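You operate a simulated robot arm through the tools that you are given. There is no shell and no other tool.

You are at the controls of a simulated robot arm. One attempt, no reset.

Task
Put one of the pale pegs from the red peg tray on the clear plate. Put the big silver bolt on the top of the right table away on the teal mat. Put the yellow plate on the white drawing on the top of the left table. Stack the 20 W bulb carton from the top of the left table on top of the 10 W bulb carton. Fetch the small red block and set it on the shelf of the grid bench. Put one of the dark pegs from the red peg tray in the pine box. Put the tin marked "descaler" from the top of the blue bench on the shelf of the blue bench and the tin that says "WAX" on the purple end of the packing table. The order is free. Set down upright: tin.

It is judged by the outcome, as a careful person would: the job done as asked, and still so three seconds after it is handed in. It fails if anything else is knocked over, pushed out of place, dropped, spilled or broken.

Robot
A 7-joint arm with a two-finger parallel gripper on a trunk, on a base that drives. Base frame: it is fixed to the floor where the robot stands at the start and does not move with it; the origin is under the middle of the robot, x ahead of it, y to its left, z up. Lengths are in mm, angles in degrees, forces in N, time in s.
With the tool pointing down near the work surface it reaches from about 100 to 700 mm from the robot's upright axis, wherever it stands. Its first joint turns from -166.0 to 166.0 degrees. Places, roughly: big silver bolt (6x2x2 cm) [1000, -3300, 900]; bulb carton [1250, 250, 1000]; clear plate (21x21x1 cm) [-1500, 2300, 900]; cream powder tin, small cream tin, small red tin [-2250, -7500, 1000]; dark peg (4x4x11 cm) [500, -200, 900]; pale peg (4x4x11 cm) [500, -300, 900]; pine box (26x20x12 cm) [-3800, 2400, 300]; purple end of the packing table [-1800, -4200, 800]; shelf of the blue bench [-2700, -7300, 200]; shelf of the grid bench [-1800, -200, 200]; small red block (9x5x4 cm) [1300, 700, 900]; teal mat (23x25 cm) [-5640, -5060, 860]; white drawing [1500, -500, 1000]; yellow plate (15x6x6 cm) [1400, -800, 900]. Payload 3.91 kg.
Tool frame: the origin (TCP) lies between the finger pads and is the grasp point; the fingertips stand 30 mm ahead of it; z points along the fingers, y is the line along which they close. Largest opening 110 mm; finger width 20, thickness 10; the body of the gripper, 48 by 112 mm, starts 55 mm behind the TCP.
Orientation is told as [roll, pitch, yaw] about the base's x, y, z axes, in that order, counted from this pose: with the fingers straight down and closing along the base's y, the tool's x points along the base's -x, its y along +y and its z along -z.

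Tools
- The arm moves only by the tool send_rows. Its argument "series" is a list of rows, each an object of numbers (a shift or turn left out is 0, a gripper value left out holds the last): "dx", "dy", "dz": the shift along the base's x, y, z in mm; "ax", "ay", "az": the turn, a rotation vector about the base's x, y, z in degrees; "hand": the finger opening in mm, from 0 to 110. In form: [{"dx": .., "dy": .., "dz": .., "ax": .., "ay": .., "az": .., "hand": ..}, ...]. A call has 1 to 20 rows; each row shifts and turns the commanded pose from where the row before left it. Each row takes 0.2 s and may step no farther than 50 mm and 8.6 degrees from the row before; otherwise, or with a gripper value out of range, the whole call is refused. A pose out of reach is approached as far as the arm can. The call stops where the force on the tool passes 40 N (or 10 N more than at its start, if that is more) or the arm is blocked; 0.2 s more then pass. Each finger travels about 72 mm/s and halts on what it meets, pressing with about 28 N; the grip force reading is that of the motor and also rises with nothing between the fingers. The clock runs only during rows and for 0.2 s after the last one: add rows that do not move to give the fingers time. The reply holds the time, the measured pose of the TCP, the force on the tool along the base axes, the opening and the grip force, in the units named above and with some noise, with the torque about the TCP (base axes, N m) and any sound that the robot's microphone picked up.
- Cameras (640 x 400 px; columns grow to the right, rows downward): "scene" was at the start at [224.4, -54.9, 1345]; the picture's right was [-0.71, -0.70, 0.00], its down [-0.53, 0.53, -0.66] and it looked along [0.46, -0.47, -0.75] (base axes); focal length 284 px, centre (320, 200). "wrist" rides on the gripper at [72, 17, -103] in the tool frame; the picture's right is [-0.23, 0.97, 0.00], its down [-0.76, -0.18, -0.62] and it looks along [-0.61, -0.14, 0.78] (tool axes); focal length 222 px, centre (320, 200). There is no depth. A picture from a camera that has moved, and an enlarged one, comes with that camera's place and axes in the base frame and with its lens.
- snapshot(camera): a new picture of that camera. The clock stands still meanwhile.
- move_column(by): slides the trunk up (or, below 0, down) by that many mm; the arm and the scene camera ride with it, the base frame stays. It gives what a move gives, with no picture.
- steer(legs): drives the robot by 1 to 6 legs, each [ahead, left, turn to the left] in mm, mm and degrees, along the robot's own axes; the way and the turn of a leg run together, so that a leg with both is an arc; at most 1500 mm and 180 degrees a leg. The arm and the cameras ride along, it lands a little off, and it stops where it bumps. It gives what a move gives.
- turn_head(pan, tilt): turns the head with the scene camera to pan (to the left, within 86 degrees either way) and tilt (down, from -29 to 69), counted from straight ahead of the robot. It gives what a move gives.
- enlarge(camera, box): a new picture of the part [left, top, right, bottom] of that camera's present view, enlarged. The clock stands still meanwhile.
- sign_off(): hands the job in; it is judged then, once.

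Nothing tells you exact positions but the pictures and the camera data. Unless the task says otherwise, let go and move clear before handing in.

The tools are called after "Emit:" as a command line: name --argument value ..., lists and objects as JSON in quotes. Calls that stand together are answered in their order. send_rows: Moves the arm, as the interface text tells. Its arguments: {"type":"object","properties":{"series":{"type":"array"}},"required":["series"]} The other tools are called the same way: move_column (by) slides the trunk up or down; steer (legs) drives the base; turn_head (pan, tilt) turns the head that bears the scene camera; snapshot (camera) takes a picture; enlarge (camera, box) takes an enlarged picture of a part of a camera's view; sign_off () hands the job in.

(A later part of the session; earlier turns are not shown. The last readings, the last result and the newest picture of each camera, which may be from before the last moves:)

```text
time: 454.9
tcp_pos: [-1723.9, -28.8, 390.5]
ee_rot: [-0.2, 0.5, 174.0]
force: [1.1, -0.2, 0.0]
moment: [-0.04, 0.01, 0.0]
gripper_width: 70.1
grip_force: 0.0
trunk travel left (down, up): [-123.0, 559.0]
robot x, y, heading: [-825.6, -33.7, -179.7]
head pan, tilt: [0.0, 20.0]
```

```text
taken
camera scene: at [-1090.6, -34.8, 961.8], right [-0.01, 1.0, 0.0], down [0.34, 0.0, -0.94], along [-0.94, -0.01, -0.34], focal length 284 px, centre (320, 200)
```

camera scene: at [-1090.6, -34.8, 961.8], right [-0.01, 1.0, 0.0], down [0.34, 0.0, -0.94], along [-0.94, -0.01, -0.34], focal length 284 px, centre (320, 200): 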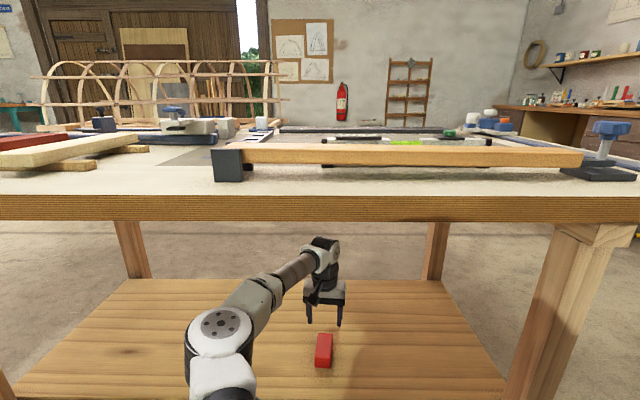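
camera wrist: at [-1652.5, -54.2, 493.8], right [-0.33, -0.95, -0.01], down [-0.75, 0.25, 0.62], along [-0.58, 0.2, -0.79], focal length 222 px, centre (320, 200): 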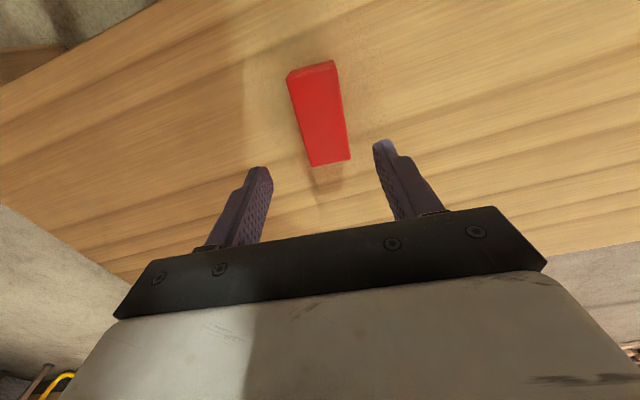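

Red block is on the shelf. Withdrawing, raising the trunk, and heading to the right table for the bolt.

Emit:
send_rows --series '[{"dz": 30}, {"dx": 40}, {"dx": 40}, {"dx": 40}, {"dx": 40}]'

Emit:
steer --legs '[[-470, 0, 0]]'

Emit:
move_column --by 400

Emit:
send_rows --series '[{"dz": 40, "dx": 25}, {"dz": 40, "dx": 25}, {"dz": 40, "dx": 25}, {"dz": 40, "dx": 25}, {"dz": 40, "dx": 25, "dy": 10}, {"dx": 25, "dy": 40}, {"dx": 20, "dy": 40}, {"dx": 20, "dy": 40}, {"dy": 45}, {"dy": 45}, {"dy": 40}, {}]'

Emit:
steer --legs '[[0, 0, 90], [0, 0, 90]]'

Emit:
steer --legs '[[0, -1250, 0], [0, -1100, 0]]'

Emit:
turn_head --pan -30 --tilt 20

Emit:
snapshot --camera "scene"

```text
time: 456.1
tcp_pos: [-1562.4, -30.1, 422.5]
ee_rot: [-0.3, 0.4, 174.1]
force: [0.6, -0.5, 0.8]
moment: [0.0, -0.04, 0.02]
gripper_width: 69.8
grip_force: 0.0
trunk travel left (down, up): [-123.0, 559.0]
robot x, y, heading: [-830.7, -29.5, -179.5]
head pan, tilt: [0.0, 20.0]
```

```text
time: 458.9
tcp_pos: [-1093.7, -25.8, 422.3]
ee_rot: [-0.3, 0.6, 174.2]
force: [0.5, -0.4, -0.7]
moment: [-0.02, -0.01, 0.02]
gripper_width: 70.2
grip_force: 0.1
trunk travel left (down, up): [-123.0, 559.0]
robot x, y, heading: [-359.1, -28.7, -179.4]
head pan, tilt: [0.0, 20.0]
```

```text
time: 462.8
tcp_pos: [-1092.4, -25.3, 822.9]
ee_rot: [-0.3, 0.5, 174.2]
force: [0.4, 1.0, -0.4]
moment: [-0.01, -0.01, 0.04]
gripper_width: 69.9
grip_force: 0.0
trunk travel left (down, up): [-523.0, 159.0]
robot x, y, heading: [-356.8, -26.6, -179.5]
head pan, tilt: [0.0, 20.0]
```

```text
time: 465.4
tcp_pos: [-903.1, 231.9, 1022.4]
ee_rot: [-0.2, 0.5, 174.2]
force: [-0.1, 0.5, -0.9]
moment: [0.01, 0.0, -0.01]
gripper_width: 69.9
grip_force: 0.0
trunk travel left (down, up): [-523.0, 159.0]
robot x, y, heading: [-360.9, -26.3, -179.3]
head pan, tilt: [0.0, 20.0]
```

```text
time: 473.7
tcp_pos: [197.9, -266.6, 1023.4]
ee_rot: [-0.2, 0.4, -3.6]
force: [-0.2, -0.2, 0.7]
moment: [-0.02, 0.0, -0.02]
gripper_width: 70.2
grip_force: 0.0
trunk travel left (down, up): [-523.0, 159.0]
robot x, y, heading: [-358.1, -27.1, 2.7]
head pan, tilt: [0.0, 20.0]
```

```text
time: 492.2
tcp_pos: [304.2, -2628.4, 1022.7]
ee_rot: [-0.1, 0.6, -3.6]
force: [-0.4, -0.5, -0.2]
moment: [0.03, 0.02, 0.02]
gripper_width: 70.1
grip_force: 0.0
trunk travel left (down, up): [-523.0, 159.0]
robot x, y, heading: [-251.3, -2385.4, 2.5]
head pan, tilt: [0.0, 20.0]
```

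```text
time: 493.1
tcp_pos: [302.8, -2627.3, 1022.9]
ee_rot: [-0.2, 0.6, -3.6]
force: [0.1, 0.2, 0.2]
moment: [-0.01, 0.05, -0.02]
gripper_width: 70.0
grip_force: 0.1
trunk travel left (down, up): [-523.0, 159.0]
robot x, y, heading: [-252.7, -2388.7, 2.7]
head pan, tilt: [-30.0, 20.0]
```

```text
taken
camera scene: at [1.5, -2421.1, 1361.8], right [-0.46, -0.89, 0.0], down [-0.3, 0.16, -0.94], along [0.84, -0.43, -0.34], focal length 284 px, centre (320, 200)
```

scene: 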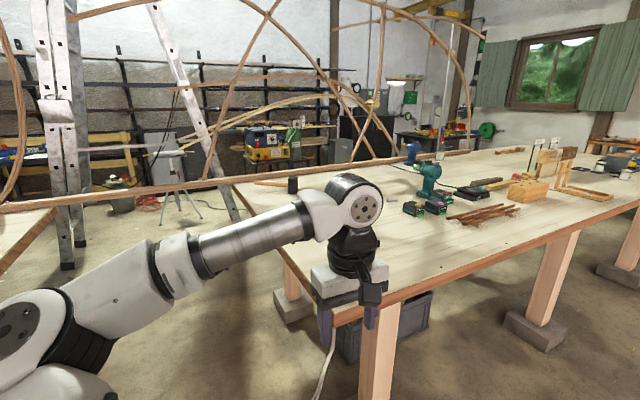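

Emit:
enlarge --camera "scene" --box '[380, 140, 540, 240]'

Emit:
enlarge --camera "scene" --box '[480, 130, 640, 230]'

```text
4.00 times, centred on (460, 190) of scene
camera zoom: at [1.5, -2421.1, 1361.8], right [-0.46, -0.89, 0.0], down [-0.3, 0.16, -0.94], along [0.84, -0.43, -0.34], focal length 1137 px, centre (-240, 240)
```

zoom: 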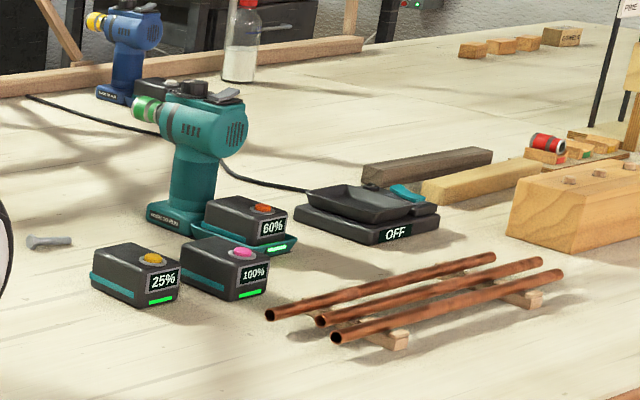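

```text
4.00 times, centred on (560, 180) of scene
camera zoom: at [1.5, -2421.1, 1361.8], right [-0.46, -0.89, 0.0], down [-0.3, 0.16, -0.94], along [0.84, -0.43, -0.34], focal length 1137 px, centre (-640, 280)
```

zoom: 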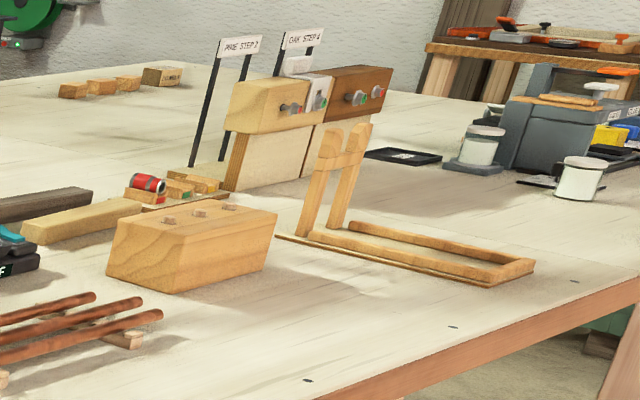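

The big silver bolt lies at about (1009,−3340), axis mostly along y, ~514 mm in from the table's near edge (x≈495). I'll move in front of it.

Emit:
steer --legs '[[0, 0, -2.6], [0, -930, 0]]'

Emit:
turn_head --pan 0 --tilt 30

Emit:
snapshot --camera "scene"

```text
time: 501.2
tcp_pos: [291.2, -3606.5, 1023.0]
ee_rot: [-0.2, 0.5, -6.5]
force: [0.9, -0.1, 0.0]
moment: [-0.01, 0.0, 0.0]
gripper_width: 69.9
grip_force: 0.1
trunk travel left (down, up): [-523.0, 159.0]
robot x, y, heading: [-251.7, -3337.4, 0.2]
head pan, tilt: [-30.0, 20.0]
```

```text
time: 502.2
tcp_pos: [291.0, -3606.2, 1023.6]
ee_rot: [-0.2, 0.5, -6.5]
force: [-0.1, -0.6, -1.1]
moment: [0.03, 0.05, -0.03]
gripper_width: 70.1
grip_force: 0.0
trunk travel left (down, up): [-523.0, 159.0]
robot x, y, heading: [-250.3, -3336.0, -0.1]
head pan, tilt: [0.0, 30.0]
```

```text
taken
camera scene: at [10.7, -3338.7, 1345.7], right [0.0, -1.0, 0.0], down [-0.5, 0.0, -0.87], along [0.87, 0.0, -0.5], focal length 284 px, centre (320, 200)
```

scene: 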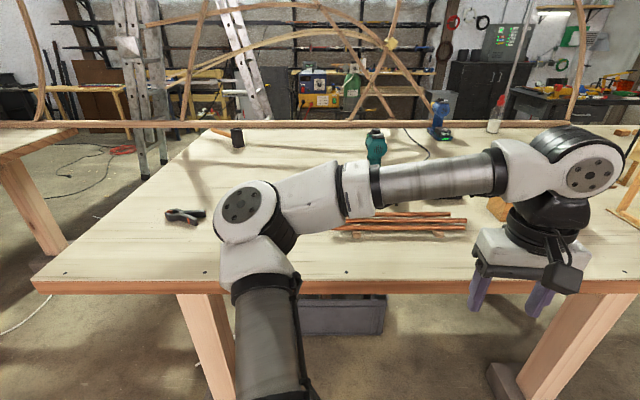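

Table edge is x≈470. A battery pack (≈(867,−3344)) sits between; I'll come over it with the hand turned to close roughly along x.

Emit:
send_rows --series '[{"dz": 35, "az": 8, "dx": 10}, {"az": 8, "dy": 25, "dx": 20}, {"az": 8, "dy": 30, "dx": 25}, {"az": 8, "dy": 30, "dx": 25}, {"az": 8, "dy": 30, "dx": 25}, {"az": 8, "dy": 30, "dx": 25}, {"az": 8, "dy": 30, "dx": 25}, {"az": 8, "dy": 30, "dx": 25}, {"az": 8, "dy": 30, "dx": 25}, {"az": 8, "dy": 25, "dx": 25}, {}]'

Emit:
steer --legs '[[280, 0, 0]]'

Emit:
snapshot --camera "wrist"

Emit:
snapshot --camera "scene"

```text
time: 504.6
tcp_pos: [520.7, -3346.8, 1060.1]
ee_rot: [0.0, 0.5, 73.7]
force: [-0.3, 0.6, -0.2]
moment: [-0.01, -0.01, 0.01]
gripper_width: 69.9
grip_force: 0.1
trunk travel left (down, up): [-523.0, 159.0]
robot x, y, heading: [-249.1, -3344.2, -0.1]
head pan, tilt: [0.0, 30.0]
```

```text
time: 506.6
tcp_pos: [803.5, -3344.3, 1059.9]
ee_rot: [-0.2, 0.5, 73.7]
force: [-0.1, 0.3, -0.3]
moment: [0.0, 0.01, 0.03]
gripper_width: 69.9
grip_force: 0.0
trunk travel left (down, up): [-523.0, 159.0]
robot x, y, heading: [32.7, -3342.1, -0.1]
head pan, tilt: [0.0, 30.0]
```

```text
taken
camera wrist: at [769.0, -3409.4, 1162.8], right [-0.87, 0.49, 0.0], down [0.38, 0.69, 0.62], along [0.31, 0.54, -0.79], focal length 222 px, centre (320, 200)
```

wrist: 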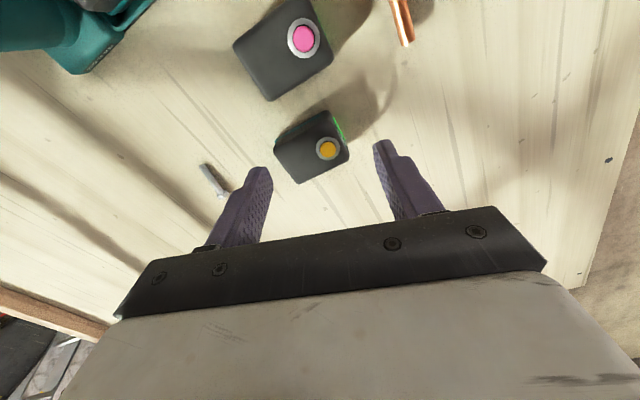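

```text
taken
camera scene: at [295.0, -3337.6, 1345.6], right [0.0, -1.0, 0.0], down [-0.5, 0.0, -0.87], along [0.87, 0.0, -0.5], focal length 284 px, centre (320, 200)
```

scene: 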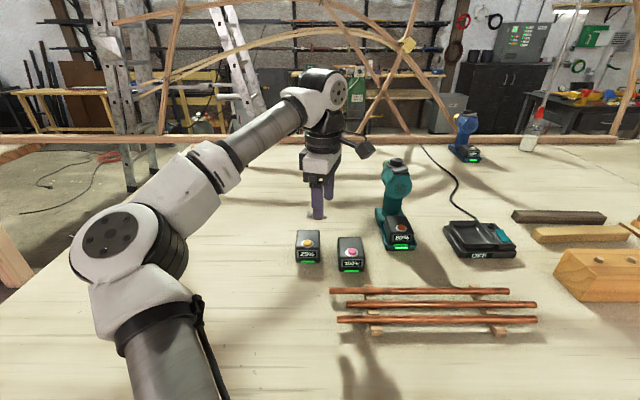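

Bolt centre ≈(998,−3328), axis ≈71°. Driving 60 mm closer and moving over it.

Emit:
steer --legs '[[60, 0, 0]]'

Emit:
send_rows --series '[{"dx": 35, "dy": 4, "az": -2.3}, {"dx": 35, "dy": 4}, {"dx": 35, "dy": 4}, {"dx": 30, "dy": 4, "dz": -20}, {"dz": -30}, {}]'

Emit:
snapshot --camera "wrist"

Emit:
snapshot --camera "scene"

```text
time: 507.6
tcp_pos: [863.1, -3345.4, 1060.1]
ee_rot: [-0.1, 0.5, 73.7]
force: [-0.1, 0.2, 0.1]
moment: [0.03, 0.04, 0.01]
gripper_width: 70.0
grip_force: 0.1
trunk travel left (down, up): [-523.0, 159.0]
robot x, y, heading: [88.7, -3339.1, 0.2]
head pan, tilt: [0.0, 30.0]
```

```text
time: 508.9
tcp_pos: [997.5, -3328.7, 1009.4]
ee_rot: [-0.1, 0.5, 71.2]
force: [0.5, -0.3, -0.2]
moment: [-0.03, 0.02, 0.01]
gripper_width: 69.9
grip_force: 0.0
trunk travel left (down, up): [-523.0, 159.0]
robot x, y, heading: [92.7, -3341.9, -0.1]
head pan, tilt: [0.0, 30.0]
```

```text
taken
camera wrist: at [959.1, -3392.3, 1113.5], right [-0.85, 0.53, -0.01], down [0.41, 0.67, 0.62], along [0.33, 0.52, -0.79], focal length 222 px, centre (320, 200)
```

wrist: 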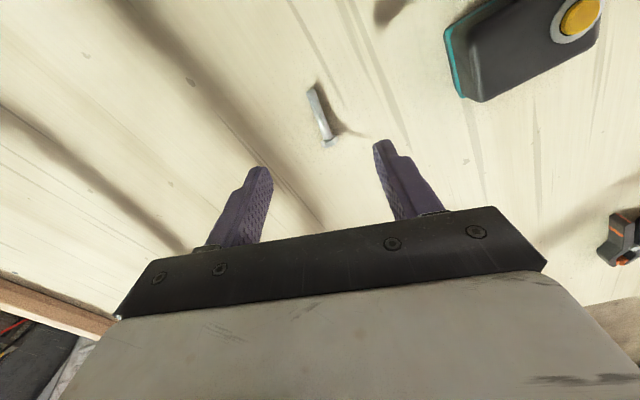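

```text
taken
camera scene: at [353.1, -3337.6, 1345.7], right [0.0, -1.0, 0.0], down [-0.5, 0.0, -0.87], along [0.87, 0.0, -0.5], focal length 284 px, centre (320, 200)
```

scene: 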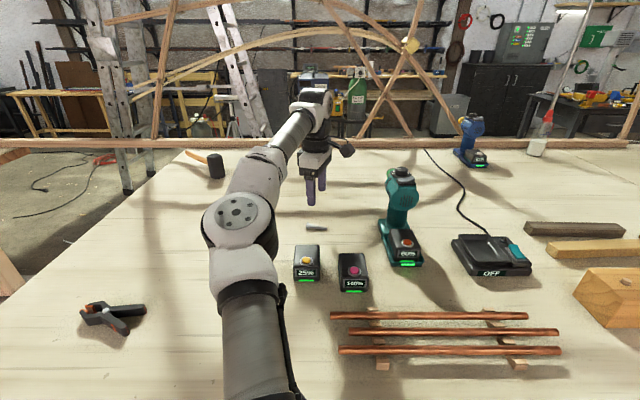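

Emit:
send_rows --series '[{"dz": -35, "az": 4, "hand": 60}, {"dz": -35}, {"dz": -25}, {}]'

Emit:
snapshot --camera "wrist"

```text
time: 509.9
tcp_pos: [999.4, -3328.4, 914.1]
ee_rot: [-0.3, 0.4, 75.4]
force: [0.0, 0.3, -0.2]
moment: [0.01, -0.01, 0.03]
gripper_width: 59.9
grip_force: 0.1
trunk travel left (down, up): [-523.0, 159.0]
robot x, y, heading: [94.7, -3339.2, 0.2]
head pan, tilt: [0.0, 30.0]
```

```text
taken
camera wrist: at [964.7, -3395.2, 1017.9], right [-0.89, 0.47, -0.01], down [0.36, 0.7, 0.62], along [0.29, 0.54, -0.79], focal length 222 px, centre (320, 200)
```

wrist: 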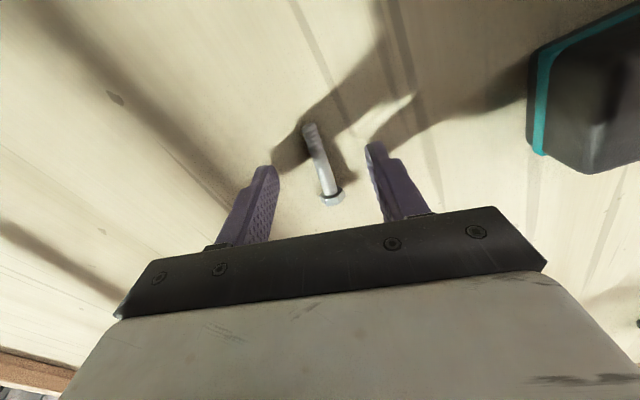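

Emit:
send_rows --series '[{"dz": -2}, {"dz": -2}, {"dz": -1}, {}]'

```text
time: 510.9
tcp_pos: [998.3, -3329.2, 910.2]
ee_rot: [-0.2, 0.5, 75.4]
force: [1.3, 1.3, 2.3]
moment: [0.05, 0.07, -0.01]
gripper_width: 59.9
grip_force: 0.1
trunk travel left (down, up): [-523.0, 159.0]
robot x, y, heading: [95.3, -3339.9, 0.1]
head pan, tilt: [0.0, 30.0]
```

Emit:
send_rows --series '[{"dz": 1}, {"hand": 0}, {}, {}, {}, {}]'

Emit:
snapshot --camera "wrist"

```text
time: 512.4
tcp_pos: [998.3, -3329.0, 909.8]
ee_rot: [-0.2, 0.5, 75.4]
force: [-0.3, 0.3, -0.4]
moment: [0.01, -0.01, -0.01]
gripper_width: 15.2
grip_force: 28.5
trunk travel left (down, up): [-523.0, 159.0]
robot x, y, heading: [92.3, -3334.7, 0.2]
head pan, tilt: [0.0, 30.0]
```

```text
taken
camera wrist: at [964.9, -3394.9, 1014.2], right [-0.88, 0.47, -0.01], down [0.36, 0.7, 0.62], along [0.29, 0.54, -0.79], focal length 222 px, centre (320, 200)
```

wrist: 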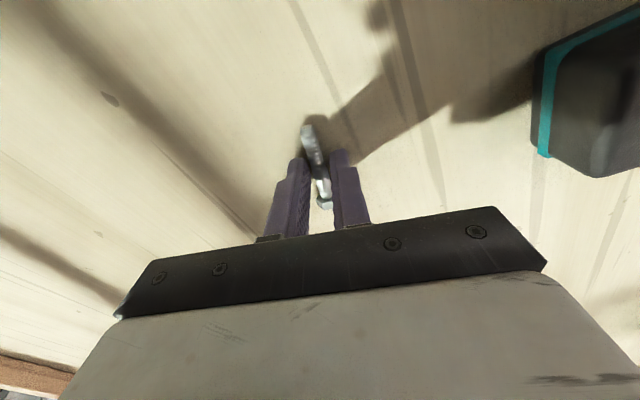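

Emit:
send_rows --series '[{"dz": 20}, {"dz": 40}, {"dz": 40}, {"dz": 40}, {}]'

Emit:
enlarge --camera "wrist" --box '[220, 80, 420, 240]'

```text
time: 513.5
tcp_pos: [998.1, -3329.1, 1050.0]
ee_rot: [-0.2, 0.5, 75.3]
force: [-0.9, -0.2, -1.2]
moment: [0.0, 0.01, 0.01]
gripper_width: 15.2
grip_force: 27.6
trunk travel left (down, up): [-523.0, 159.0]
robot x, y, heading: [91.2, -3337.9, 0.1]
head pan, tilt: [0.0, 30.0]
```

```text
2.50 times, centred on (320, 160) of wrist
camera zoom: at [963.7, -3393.8, 1154.2], right [-0.89, 0.47, 0.0], down [0.36, 0.7, 0.62], along [0.29, 0.54, -0.79], focal length 555 px, centre (320, 300)
```

zoom: 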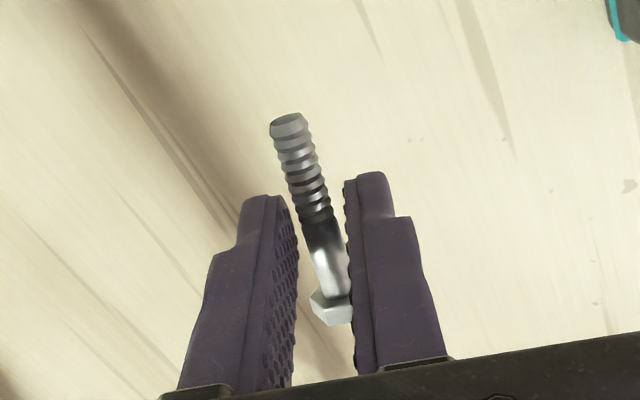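

The bolt is aligned with the pads and held. Retracting the arm over the batteries and backing away.

Emit:
send_rows --series '[{"dz": 20}, {"dx": -40}, {"dx": -40}, {"dx": -40}, {"dx": -40}, {"dx": -40}, {"dx": -40}, {"dx": -40}, {"dx": -40}, {"dx": -30}, {}]'

Emit:
steer --legs '[[-600, 0, 0]]'

Emit:
steer --legs '[[0, 1350, 0]]'

Emit:
steer --legs '[[0, 0, 45], [0, 0, 45]]'

Emit:
snapshot --camera "wrist"

```text
time: 516.0
tcp_pos: [646.1, -3328.7, 1070.2]
ee_rot: [-0.2, 0.4, 75.4]
force: [0.4, 0.2, -0.5]
moment: [0.0, 0.01, 0.01]
gripper_width: 15.1
grip_force: 28.4
trunk travel left (down, up): [-523.0, 159.0]
robot x, y, heading: [90.7, -3335.7, -0.2]
head pan, tilt: [0.0, 30.0]
```

```text
time: 519.3
tcp_pos: [52.8, -3333.1, 1069.5]
ee_rot: [-0.3, 0.6, 74.7]
force: [-0.5, -0.1, -0.4]
moment: [-0.03, 0.03, -0.02]
gripper_width: 14.6
grip_force: 28.2
trunk travel left (down, up): [-523.0, 159.0]
robot x, y, heading: [-497.7, -3335.4, -0.5]
head pan, tilt: [0.0, 30.0]
```

```text
time: 530.0
tcp_pos: [75.2, -1986.6, 1068.8]
ee_rot: [-0.2, 0.6, 74.1]
force: [0.0, -0.1, -0.6]
moment: [0.01, 0.04, 0.0]
gripper_width: 15.0
grip_force: 28.0
trunk travel left (down, up): [-523.0, 159.0]
robot x, y, heading: [-481.8, -1982.9, -1.3]
head pan, tilt: [0.0, 30.0]
```

```text
time: 534.6
tcp_pos: [-480.3, -1432.4, 1068.6]
ee_rot: [-0.2, 0.5, 164.5]
force: [-0.1, -0.2, -0.2]
moment: [-0.01, 0.03, 0.0]
gripper_width: 14.9
grip_force: 28.1
trunk travel left (down, up): [-523.0, 159.0]
robot x, y, heading: [-476.8, -1985.3, 89.1]
head pan, tilt: [0.0, 30.0]
```

```text
taken
camera wrist: at [-415.5, -1468.0, 1173.4], right [-0.48, -0.88, -0.01], down [-0.69, 0.37, 0.62], along [-0.54, 0.3, -0.79], focal length 222 px, centre (320, 200)
```

wrist: 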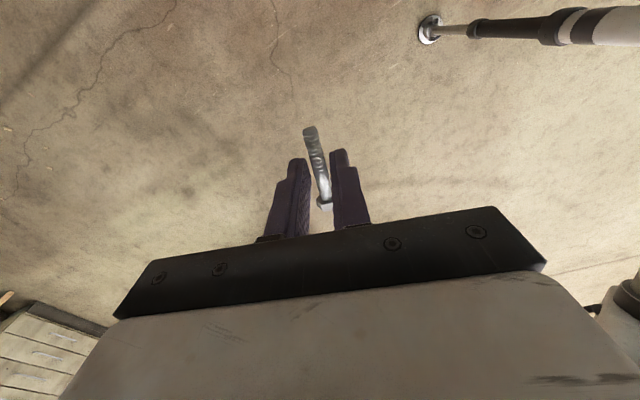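

Bolt still firmly held. Turning the rest of the way and looking west.

Emit:
steer --legs '[[0, 0, 45], [0, 0, 45]]'

Emit:
turn_head --pan 25 --tilt 10

Emit:
snapshot --camera "scene"

Emit:
turn_head --pan 75 --tilt 10

Emit:
snapshot --camera "scene"

```text
time: 539.3
tcp_pos: [-1032.4, -1987.7, 1070.0]
ee_rot: [-0.2, 0.5, -105.3]
force: [-0.3, 0.3, -0.5]
moment: [0.0, 0.01, -0.01]
gripper_width: 14.9
grip_force: 27.4
trunk travel left (down, up): [-523.0, 159.0]
robot x, y, heading: [-476.8, -1984.8, 179.2]
head pan, tilt: [0.0, 30.0]
```

```text
time: 540.2
tcp_pos: [-1033.3, -1989.6, 1069.4]
ee_rot: [-0.2, 0.5, -105.3]
force: [-0.1, -0.6, -0.9]
moment: [-0.01, 0.04, -0.02]
gripper_width: 14.8
grip_force: 28.1
trunk travel left (down, up): [-523.0, 159.0]
robot x, y, heading: [-479.6, -1982.7, 179.5]
head pan, tilt: [25.0, 10.0]
```

```text
taken
camera scene: at [-734.3, -2020.9, 1378.0], right [-0.41, 0.91, 0.0], down [0.16, 0.07, -0.98], along [-0.9, -0.41, -0.17], focal length 284 px, centre (320, 200)
```

scene: 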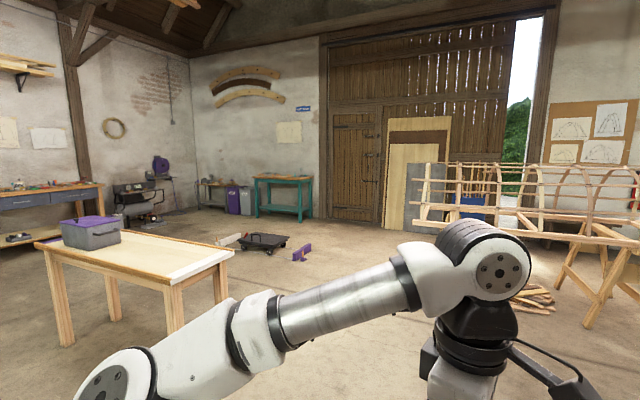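

```text
time: 541.3
tcp_pos: [-1031.1, -1989.5, 1068.9]
ee_rot: [-0.2, 0.5, -105.3]
force: [-0.1, 0.6, -1.4]
moment: [-0.04, 0.0, 0.01]
gripper_width: 14.8
grip_force: 28.1
trunk travel left (down, up): [-523.0, 159.0]
robot x, y, heading: [-478.9, -1985.4, 179.6]
head pan, tilt: [75.0, 10.0]
```

```text
taken
camera scene: at [-674.6, -2072.0, 1378.1], right [-0.96, 0.27, 0.0], down [0.05, 0.17, -0.98], along [-0.26, -0.95, -0.17], focal length 284 px, centre (320, 200)
```

scene: 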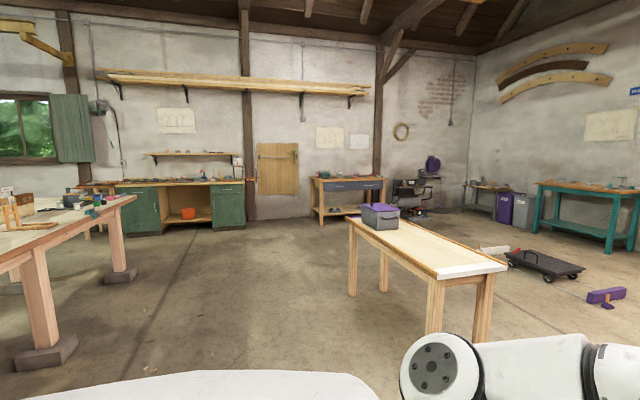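

The teal table is by the far wall (x≈−5440…−5900, y≈−5700…−4600); floor obstacles: cart at ≈(−4100,−4500), purple item ≈(−4000,−3790). I'll take a clear route around them.

Emit:
steer --legs '[[0, 350, 0], [1450, 0, 0], [550, 0, 0]]'

Emit:
turn_head --pan 20 --tilt 15

Emit:
snapshot --camera "scene"

```text
time: 554.1
tcp_pos: [-3005.6, -2310.2, 1069.4]
ee_rot: [-0.1, 0.4, -105.6]
force: [-0.4, 0.0, -0.3]
moment: [0.0, 0.0, -0.01]
gripper_width: 15.0
grip_force: 28.0
trunk travel left (down, up): [-523.0, 159.0]
robot x, y, heading: [-2451.2, -2306.1, 179.3]
head pan, tilt: [75.0, 10.0]
```

```text
time: 555.3
tcp_pos: [-3005.9, -2310.0, 1069.2]
ee_rot: [-0.2, 0.5, -105.7]
force: [-0.4, 0.0, 0.0]
moment: [0.0, -0.03, 0.02]
gripper_width: 14.5
grip_force: 28.4
trunk travel left (down, up): [-523.0, 159.0]
robot x, y, heading: [-2453.4, -2307.0, 179.0]
head pan, tilt: [20.0, 15.0]
```

```text
taken
camera scene: at [-2710.7, -2336.8, 1369.9], right [-0.33, 0.94, 0.0], down [0.24, 0.09, -0.97], along [-0.91, -0.32, -0.26], focal length 284 px, centre (320, 200)
```

scene: 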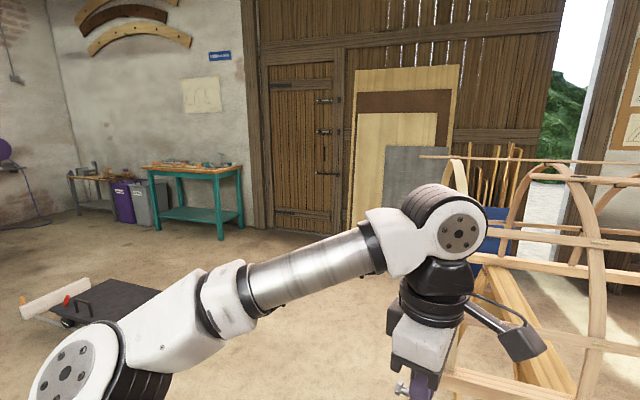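

The boat frame's end is close on the right; shifting left (−y) before going on.

Emit:
steer --legs '[[0, 750, 0]]'

Emit:
snapshot --camera "scene"

Emit:
turn_head --pan -20 --tilt 15

Emit:
snapshot --camera "scene"

```text
time: 561.5
tcp_pos: [-3013.6, -3064.5, 1070.1]
ee_rot: [-0.2, 0.5, -105.1]
force: [-0.6, -0.7, 0.3]
moment: [0.02, 0.0, 0.03]
gripper_width: 14.6
grip_force: 27.5
trunk travel left (down, up): [-523.0, 159.0]
robot x, y, heading: [-2460.2, -3060.3, 179.6]
head pan, tilt: [20.0, 15.0]
```

```text
taken
camera scene: at [-2718.8, -3088.8, 1369.9], right [-0.34, 0.94, 0.0], down [0.24, 0.09, -0.97], along [-0.91, -0.32, -0.26], focal length 284 px, centre (320, 200)
```

scene: 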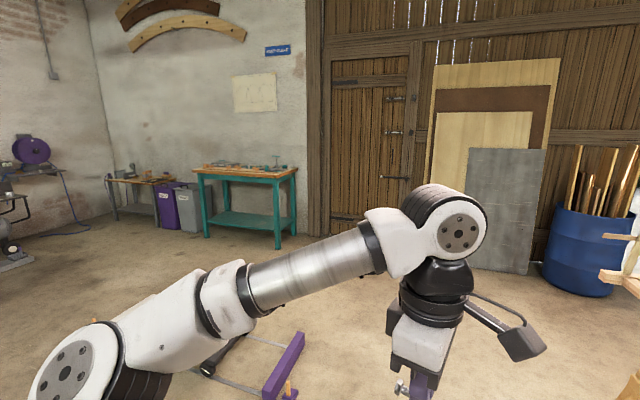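

```text
time: 562.6
tcp_pos: [-3014.0, -3065.2, 1069.2]
ee_rot: [-0.2, 0.5, -105.1]
force: [-0.4, 0.5, -0.4]
moment: [0.04, 0.02, 0.0]
gripper_width: 14.4
grip_force: 28.2
trunk travel left (down, up): [-523.0, 159.0]
robot x, y, heading: [-2461.4, -3061.6, 179.8]
head pan, tilt: [-20.0, 15.0]
```

```text
taken
camera scene: at [-2718.4, -3024.9, 1369.9], right [0.35, 0.94, 0.0], down [0.24, -0.09, -0.97], along [-0.91, 0.34, -0.26], focal length 284 px, centre (320, 200)
```

scene: 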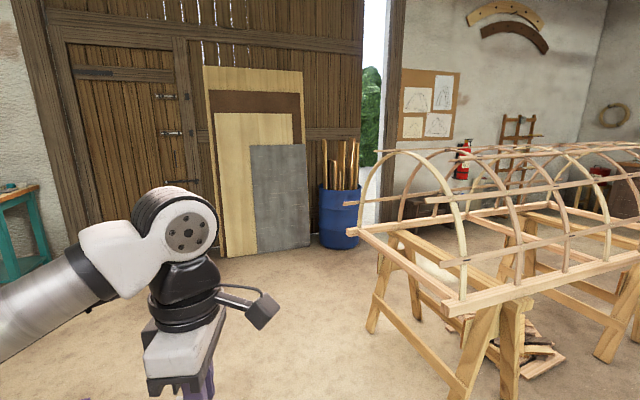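

Emit:
steer --legs '[[1150, 0, 0], [1150, 0, 0]]'

Emit:
turn_head --pan 50 --tilt 25

Emit:
snapshot --camera "scene"

```text
time: 574.2
tcp_pos: [-5367.9, -3007.1, 1069.8]
ee_rot: [-0.2, 0.5, -106.1]
force: [0.2, 0.3, -0.4]
moment: [0.0, 0.0, 0.01]
gripper_width: 12.8
grip_force: 28.1
trunk travel left (down, up): [-523.0, 159.0]
robot x, y, heading: [-4816.6, -3010.4, 178.8]
head pan, tilt: [-20.0, 15.0]
```

```text
time: 575.6
tcp_pos: [-5368.1, -3007.9, 1069.1]
ee_rot: [-0.2, 0.5, -106.1]
force: [-0.2, -0.1, -0.5]
moment: [0.01, 0.04, -0.01]
gripper_width: 12.6
grip_force: 28.9
trunk travel left (down, up): [-523.0, 159.0]
robot x, y, heading: [-4815.1, -3008.5, 178.8]
head pan, tilt: [50.0, 25.0]
```

```text
taken
camera scene: at [-5045.5, -3075.8, 1353.7], right [-0.75, 0.66, 0.0], down [0.28, 0.32, -0.91], along [-0.6, -0.68, -0.42], focal length 284 px, centre (320, 200)
```

scene: 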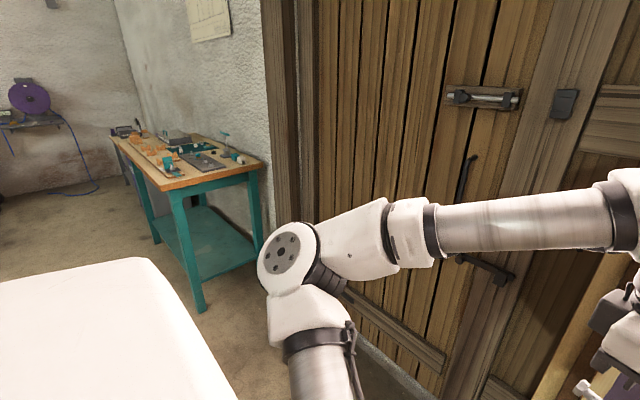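

Emit:
enlarge --camera "wrist" --box '[220, 80, 420, 240]'

Emit:
enlarge --camera "scene" --box '[100, 110, 280, 222]'

```text
2.50 times, centred on (320, 160) of wrist
camera zoom: at [-5330.1, -2944.6, 1173.3], right [0.87, -0.49, 0.0], down [-0.38, -0.69, 0.62], along [-0.3, -0.54, -0.79], focal length 555 px, centre (320, 300)
```

zoom: 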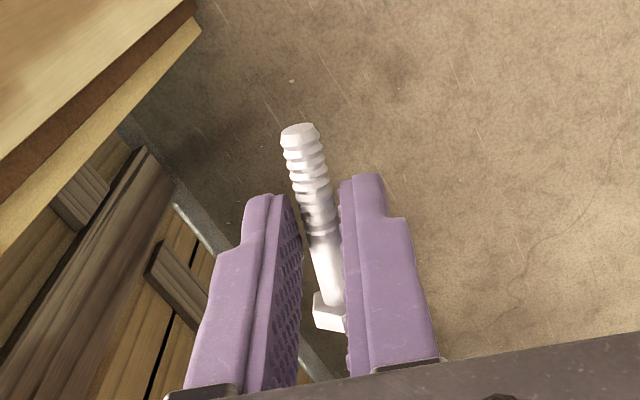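

```text
3.56 times, centred on (190, 166) of scene
camera zoom: at [-5045.5, -3075.8, 1353.7], right [-0.75, 0.66, 0.0], down [0.28, 0.32, -0.91], along [-0.6, -0.68, -0.42], focal length 1011 px, centre (782, 321)
```

zoom: 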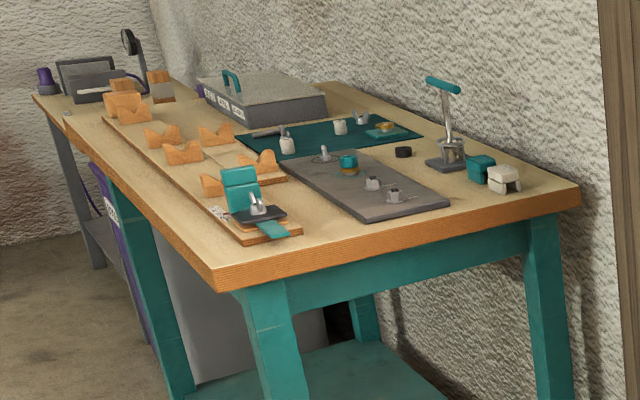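

The bolt has settled lengthwise between the pads and is firm. The teal mat is visible on the teal table. Retracting the hand a bit and driving along to it.

Emit:
send_rows --series '[{"dx": 40, "dz": 10}, {"dx": 40, "dz": 10}, {"dx": 40}, {"dx": 30}, {}]'

Emit:
steer --legs '[[0, 700, 1], [0, 700, 0]]'

Emit:
turn_head --pan 35 --tilt 25

Emit:
snapshot --camera "scene"

```text
time: 576.8
tcp_pos: [-5218.5, -3006.5, 1090.8]
ee_rot: [-0.2, 0.5, -106.1]
force: [0.0, -0.4, -1.1]
moment: [-0.03, 0.0, 0.03]
gripper_width: 13.0
grip_force: 27.1
trunk travel left (down, up): [-523.0, 159.0]
robot x, y, heading: [-4817.4, -3012.9, 178.6]
head pan, tilt: [50.0, 25.0]
```

```text
time: 588.1
tcp_pos: [-5236.3, -4404.1, 1090.7]
ee_rot: [-0.1, 0.5, -105.5]
force: [-0.1, -0.8, -0.1]
moment: [0.0, 0.01, 0.0]
gripper_width: 13.0
grip_force: 28.1
trunk travel left (down, up): [-523.0, 159.0]
robot x, y, heading: [-4833.2, -4406.3, 179.1]
head pan, tilt: [50.0, 25.0]
```

```text
time: 588.9
tcp_pos: [-5236.5, -4404.3, 1089.2]
ee_rot: [-0.2, 0.5, -105.5]
force: [-0.5, -0.7, -0.8]
moment: [-0.01, 0.01, 0.02]
gripper_width: 12.7
grip_force: 27.8
trunk travel left (down, up): [-523.0, 159.0]
robot x, y, heading: [-4832.3, -4400.4, 179.1]
head pan, tilt: [35.0, 25.0]
```

```text
taken
camera scene: at [-5078.6, -4452.9, 1353.7], right [-0.56, 0.83, 0.0], down [0.35, 0.24, -0.91], along [-0.75, -0.51, -0.42], focal length 284 px, centre (320, 200)
```

scene: 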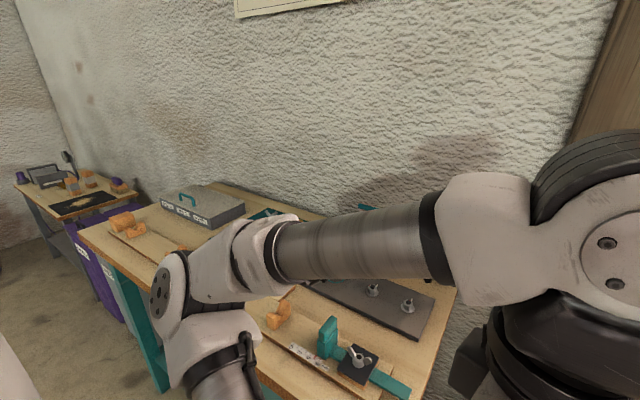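

Emit:
move_column --by 150

Emit:
steer --legs '[[0, 620, 0]]'

Emit:
turn_head --pan 0 --tilt 35

Emit:
snapshot --camera "scene"

Emit:
snapshot --camera "wrist"

```text
time: 590.6
tcp_pos: [-5236.4, -4403.7, 1240.6]
ee_rot: [-0.1, 0.6, -105.5]
force: [0.2, -0.1, -0.7]
moment: [0.01, -0.03, -0.01]
gripper_width: 12.8
grip_force: 27.9
trunk travel left (down, up): [-673.0, 9.0]
robot x, y, heading: [-4832.2, -4405.6, 179.2]
head pan, tilt: [35.0, 25.0]
```

```text
time: 595.8
tcp_pos: [-5247.9, -5014.2, 1240.4]
ee_rot: [-0.2, 0.5, -106.0]
force: [-0.2, 0.2, -0.3]
moment: [0.04, 0.01, -0.01]
gripper_width: 12.7
grip_force: 28.5
trunk travel left (down, up): [-673.0, 9.0]
robot x, y, heading: [-4844.4, -5016.7, 178.8]
head pan, tilt: [35.0, 25.0]
```

```text
time: 596.8
tcp_pos: [-5247.3, -5014.1, 1240.6]
ee_rot: [-0.2, 0.5, -106.0]
force: [0.0, -0.3, -0.5]
moment: [-0.01, 0.0, -0.01]
gripper_width: 12.9
grip_force: 28.1
trunk travel left (down, up): [-673.0, 9.0]
robot x, y, heading: [-4845.9, -5017.8, 178.5]
head pan, tilt: [0.0, 35.0]
```

```text
taken
camera scene: at [-5101.5, -5011.1, 1487.9], right [0.02, 1.0, 0.0], down [0.57, -0.01, -0.82], along [-0.82, 0.02, -0.57], focal length 284 px, centre (320, 200)
```

scene: 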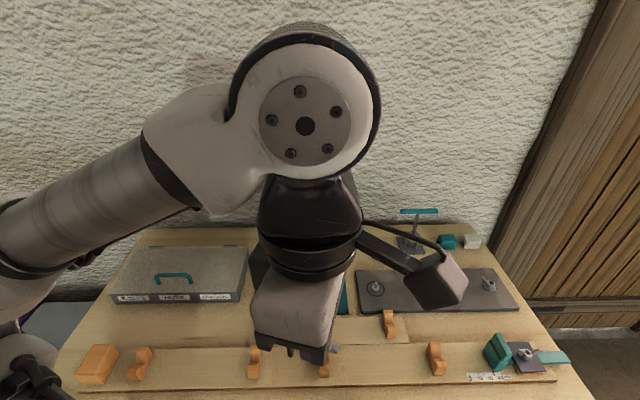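

```text
taken
camera wrist: at [-5210.5, -4950.6, 1344.1], right [0.87, -0.49, 0.0], down [-0.38, -0.69, 0.62], along [-0.3, -0.54, -0.79], focal length 222 px, centre (320, 200)
```

wrist: 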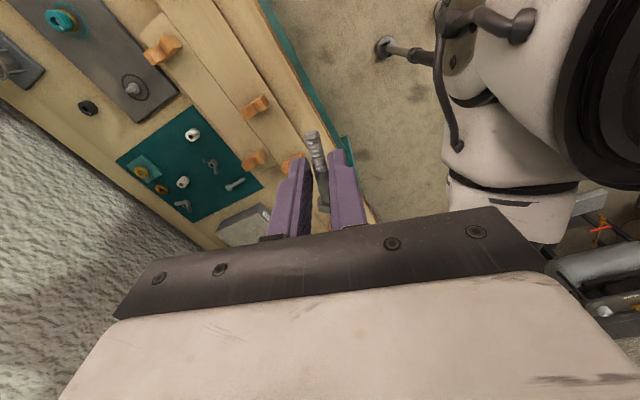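

Emit:
enlarge --camera "wrist" --box '[100, 95, 280, 230]'

```text
2.96 times, centred on (190, 162) of wrist
camera zoom: at [-5210.5, -4950.6, 1344.1], right [0.87, -0.49, 0.0], down [-0.38, -0.69, 0.62], along [-0.3, -0.54, -0.79], focal length 658 px, centre (705, 311)
```

zoom: 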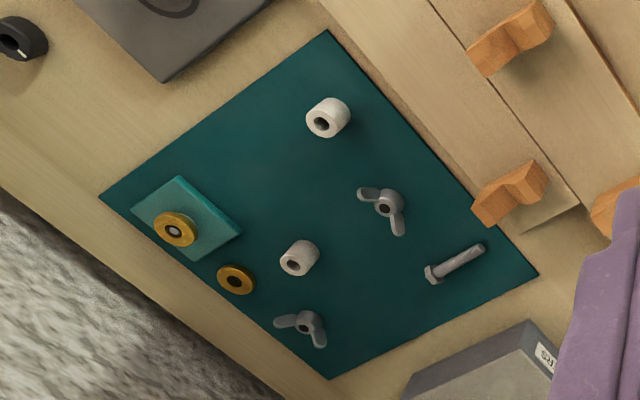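

The mat spans x −5756…−5505, y −5170…−4938 with small parts on it. A free patch is about x −5690…−5570, y −5040…−4945; I'll lay the bolt there along y at (−5630, −4988).

Emit:
send_rows --series '[{"dx": -38, "dy": 3, "dz": -14, "az": 8}, {"dx": -38, "dy": 3, "dz": -14, "az": 8}, {"dx": -38, "dy": 3, "dz": -14}, {"dx": -38, "dy": 3, "dz": -14}, {"dx": -38, "dy": 3, "dz": -14}, {"dx": -38, "dy": 3, "dz": -14}, {"dx": -38, "dy": 3, "dz": -14}, {"dx": -38, "dy": 3, "dz": -14}, {"dx": -38, "dy": 2, "dz": -14}, {"dx": -38, "dy": 2, "dz": -14}, {}]'

Emit:
snapshot --camera "wrist"

Emit:
snapshot --camera "scene"

```text
time: 599.2
tcp_pos: [-5627.5, -4985.9, 1101.0]
ee_rot: [-0.3, 0.5, -90.1]
force: [-0.7, 0.3, 0.8]
moment: [0.02, -0.02, 0.03]
gripper_width: 12.6
grip_force: 27.9
trunk travel left (down, up): [-673.0, 9.0]
robot x, y, heading: [-4843.9, -5018.3, 179.0]
head pan, tilt: [0.0, 35.0]
```

```text
taken
camera wrist: at [-5609.4, -4916.1, 1203.5], right [0.97, -0.23, -0.01], down [-0.18, -0.77, 0.62], along [-0.14, -0.6, -0.79], focal length 222 px, centre (320, 200)
```

wrist: 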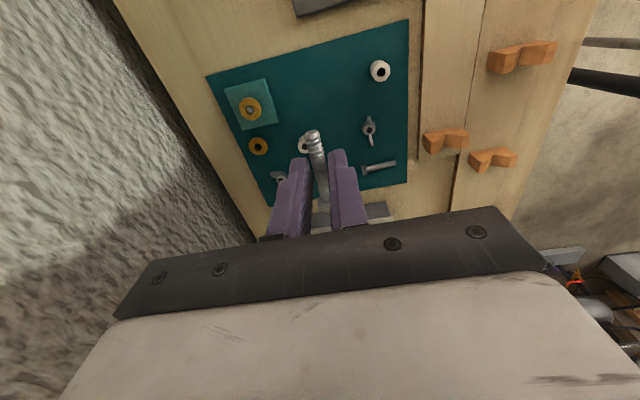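

```text
taken
camera scene: at [-5101.1, -5011.1, 1488.0], right [0.02, 1.0, 0.0], down [0.57, -0.01, -0.82], along [-0.82, 0.02, -0.57], focal length 284 px, centre (320, 200)
```

scene: 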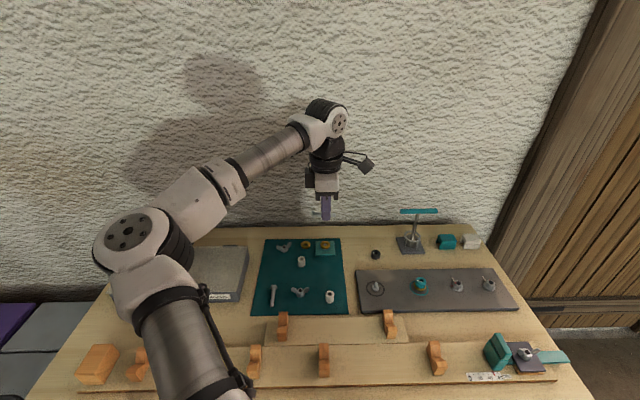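

Both views confirm the free patch below the hand. Lowering.

Emit:
send_rows --series '[{"dx": -4, "dz": -40}, {"dz": -40}, {"dz": -40}, {"dz": -40}, {"dz": -22}, {}]'

Emit:
snapshot --camera "wrist"

Emit:
enlarge --camera "scene" --box '[240, 220, 400, 320]'

```text
time: 600.6
tcp_pos: [-5633.2, -4986.3, 919.2]
ee_rot: [-0.2, 0.5, -90.0]
force: [0.5, 0.1, -0.6]
moment: [0.03, 0.04, -0.01]
gripper_width: 12.9
grip_force: 28.0
trunk travel left (down, up): [-673.0, 9.0]
robot x, y, heading: [-4845.3, -5016.4, 178.5]
head pan, tilt: [0.0, 35.0]
```

```text
taken
camera wrist: at [-5614.0, -4915.0, 1022.4], right [0.97, -0.23, 0.0], down [-0.18, -0.77, 0.62], along [-0.14, -0.6, -0.79], focal length 222 px, centre (320, 200)
```

wrist: 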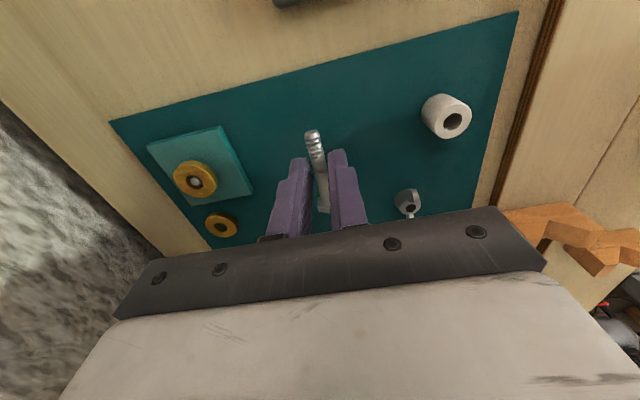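

```text
4.00 times, centred on (320, 270) of scene
camera zoom: at [-5101.5, -5011.0, 1487.9], right [0.02, 1.0, 0.0], down [0.57, -0.01, -0.82], along [-0.82, 0.02, -0.57], focal length 1137 px, centre (320, -80)
```

zoom: 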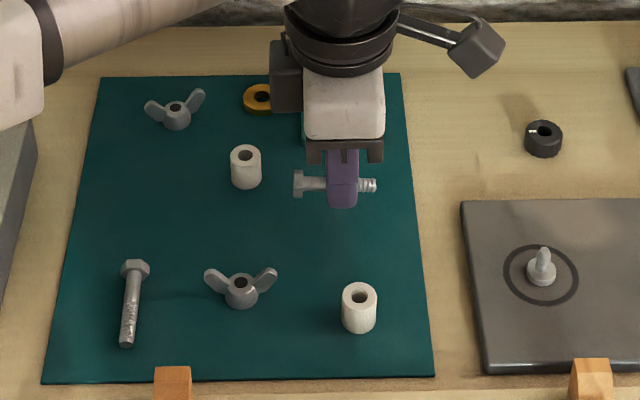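

Emit:
send_rows --series '[{"dz": -6}, {"dz": -5}, {"dz": -4}, {}]'

```text
time: 601.6
tcp_pos: [-5631.6, -4985.3, 904.2]
ee_rot: [-0.2, 0.5, -90.0]
force: [0.6, -0.4, -1.0]
moment: [0.02, -0.01, -0.02]
gripper_width: 12.7
grip_force: 28.6
trunk travel left (down, up): [-673.0, 9.0]
robot x, y, heading: [-4843.2, -5016.0, 178.4]
head pan, tilt: [0.0, 35.0]
```

Emit:
send_rows --series '[{"dz": -2.5}, {"dz": -2}, {"dz": -2}, {}]'

Emit:
enlarge --camera "scene" --box '[280, 240, 360, 290]'

```text
time: 602.6
tcp_pos: [-5631.8, -4985.4, 895.2]
ee_rot: [-0.2, 0.6, -90.0]
force: [0.5, -0.9, 0.5]
moment: [0.02, -0.03, 0.0]
gripper_width: 12.8
grip_force: 28.4
trunk travel left (down, up): [-673.0, 9.0]
robot x, y, heading: [-4841.0, -5018.9, 178.5]
head pan, tilt: [0.0, 35.0]
```

```text
8.00 times, centred on (320, 265) of scene
camera zoom: at [-5101.5, -5011.0, 1487.9], right [0.02, 1.0, 0.0], down [0.57, -0.01, -0.82], along [-0.82, 0.02, -0.57], focal length 2275 px, centre (320, -320)
```

zoom: 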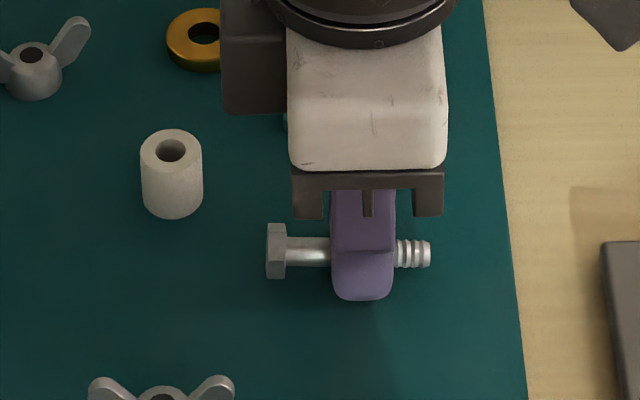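

Emit:
send_rows --series '[{"dz": -2}, {"dz": -2}, {}]'

```text
time: 603.4
tcp_pos: [-5632.3, -4986.5, 894.9]
ee_rot: [-0.3, 0.5, -90.0]
force: [-2.9, 1.2, 10.6]
moment: [-0.26, 0.09, -0.05]
gripper_width: 12.9
grip_force: 28.0
trunk travel left (down, up): [-673.0, 9.0]
robot x, y, heading: [-4839.0, -5016.5, 178.5]
head pan, tilt: [0.0, 35.0]
```

Contact. Releasing gently.

Emit:
send_rows --series '[{"dz": 1.5}, {"hand": 25}, {"hand": 40}, {}, {"dz": 15}, {"dz": 40}, {"dz": 45}, {"dz": 45}, {}]'

Emit:
enlarge --camera "scene" --box '[240, 220, 400, 320]'

```text
time: 605.4
tcp_pos: [-5635.0, -4985.9, 1038.7]
ee_rot: [-0.1, 0.5, -90.0]
force: [0.6, -0.8, -0.3]
moment: [0.01, 0.05, 0.0]
gripper_width: 40.0
grip_force: 0.1
trunk travel left (down, up): [-673.0, 9.0]
robot x, y, heading: [-4843.4, -5018.6, 178.6]
head pan, tilt: [0.0, 35.0]
```

```text
4.00 times, centred on (320, 270) of scene
camera zoom: at [-5101.8, -5011.0, 1487.8], right [0.02, 1.0, 0.0], down [0.57, -0.01, -0.82], along [-0.82, 0.02, -0.57], focal length 1137 px, centre (320, -80)
```

zoom: 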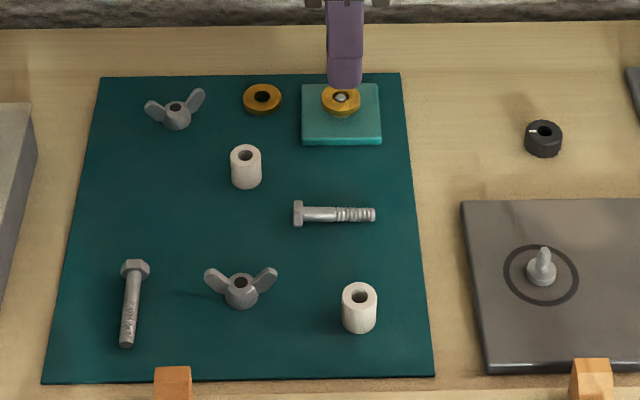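

Bolt is on the mat. Retracting and heading to the blue bench for the tins.

Emit:
send_rows --series '[{"dz": 45}, {"dz": 45}, {"dx": 40}, {"dx": 40}, {"dx": 40}, {"dx": 40}, {"dx": 40}, {"dx": 40}, {"dx": 40}, {"dx": 40}, {"dx": 30}, {}]'

Emit:
steer --legs '[[-100, 0, 0], [0, 0, 91]]'

Emit:
turn_head --pan 40 --tilt 15

Emit:
snapshot --camera "scene"

```text
time: 608.0
tcp_pos: [-5285.5, -4983.9, 1135.5]
ee_rot: [0.1, 0.4, -90.0]
force: [0.6, 0.2, 0.1]
moment: [-0.01, -0.02, -0.01]
gripper_width: 40.1
grip_force: 0.1
out of reach, approached as far as the arm can: row 11
trunk travel left (down, up): [-673.0, 9.0]
robot x, y, heading: [-4843.1, -5018.7, 178.6]
head pan, tilt: [0.0, 35.0]
```

```text
time: 613.2
tcp_pos: [-4762.8, -5464.8, 1135.1]
ee_rot: [-0.1, 0.5, 1.7]
force: [1.3, -1.1, 0.9]
moment: [-0.04, 0.02, 0.04]
gripper_width: 40.1
grip_force: 0.1
trunk travel left (down, up): [-673.0, 9.0]
robot x, y, heading: [-4740.0, -5016.5, -89.7]
head pan, tilt: [0.0, 35.0]
```

```text
time: 614.3
tcp_pos: [-4761.2, -5464.3, 1134.9]
ee_rot: [-0.1, 0.4, 1.8]
force: [0.1, 0.0, 0.4]
moment: [0.02, 0.03, 0.01]
gripper_width: 39.9
grip_force: 0.1
trunk travel left (down, up): [-673.0, 9.0]
robot x, y, heading: [-4740.7, -5018.4, -89.7]
head pan, tilt: [40.0, 15.0]
```

```text
taken
camera scene: at [-4680.8, -5260.1, 1519.9], right [-0.76, -0.65, 0.0], down [-0.17, 0.2, -0.97], along [0.63, -0.74, -0.26], focal length 284 px, centre (320, 200)
```

scene: 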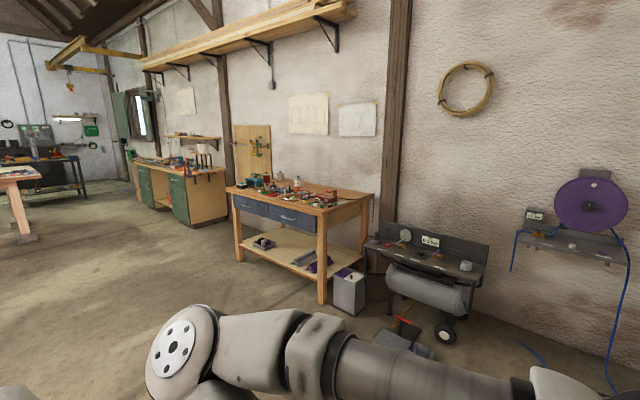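

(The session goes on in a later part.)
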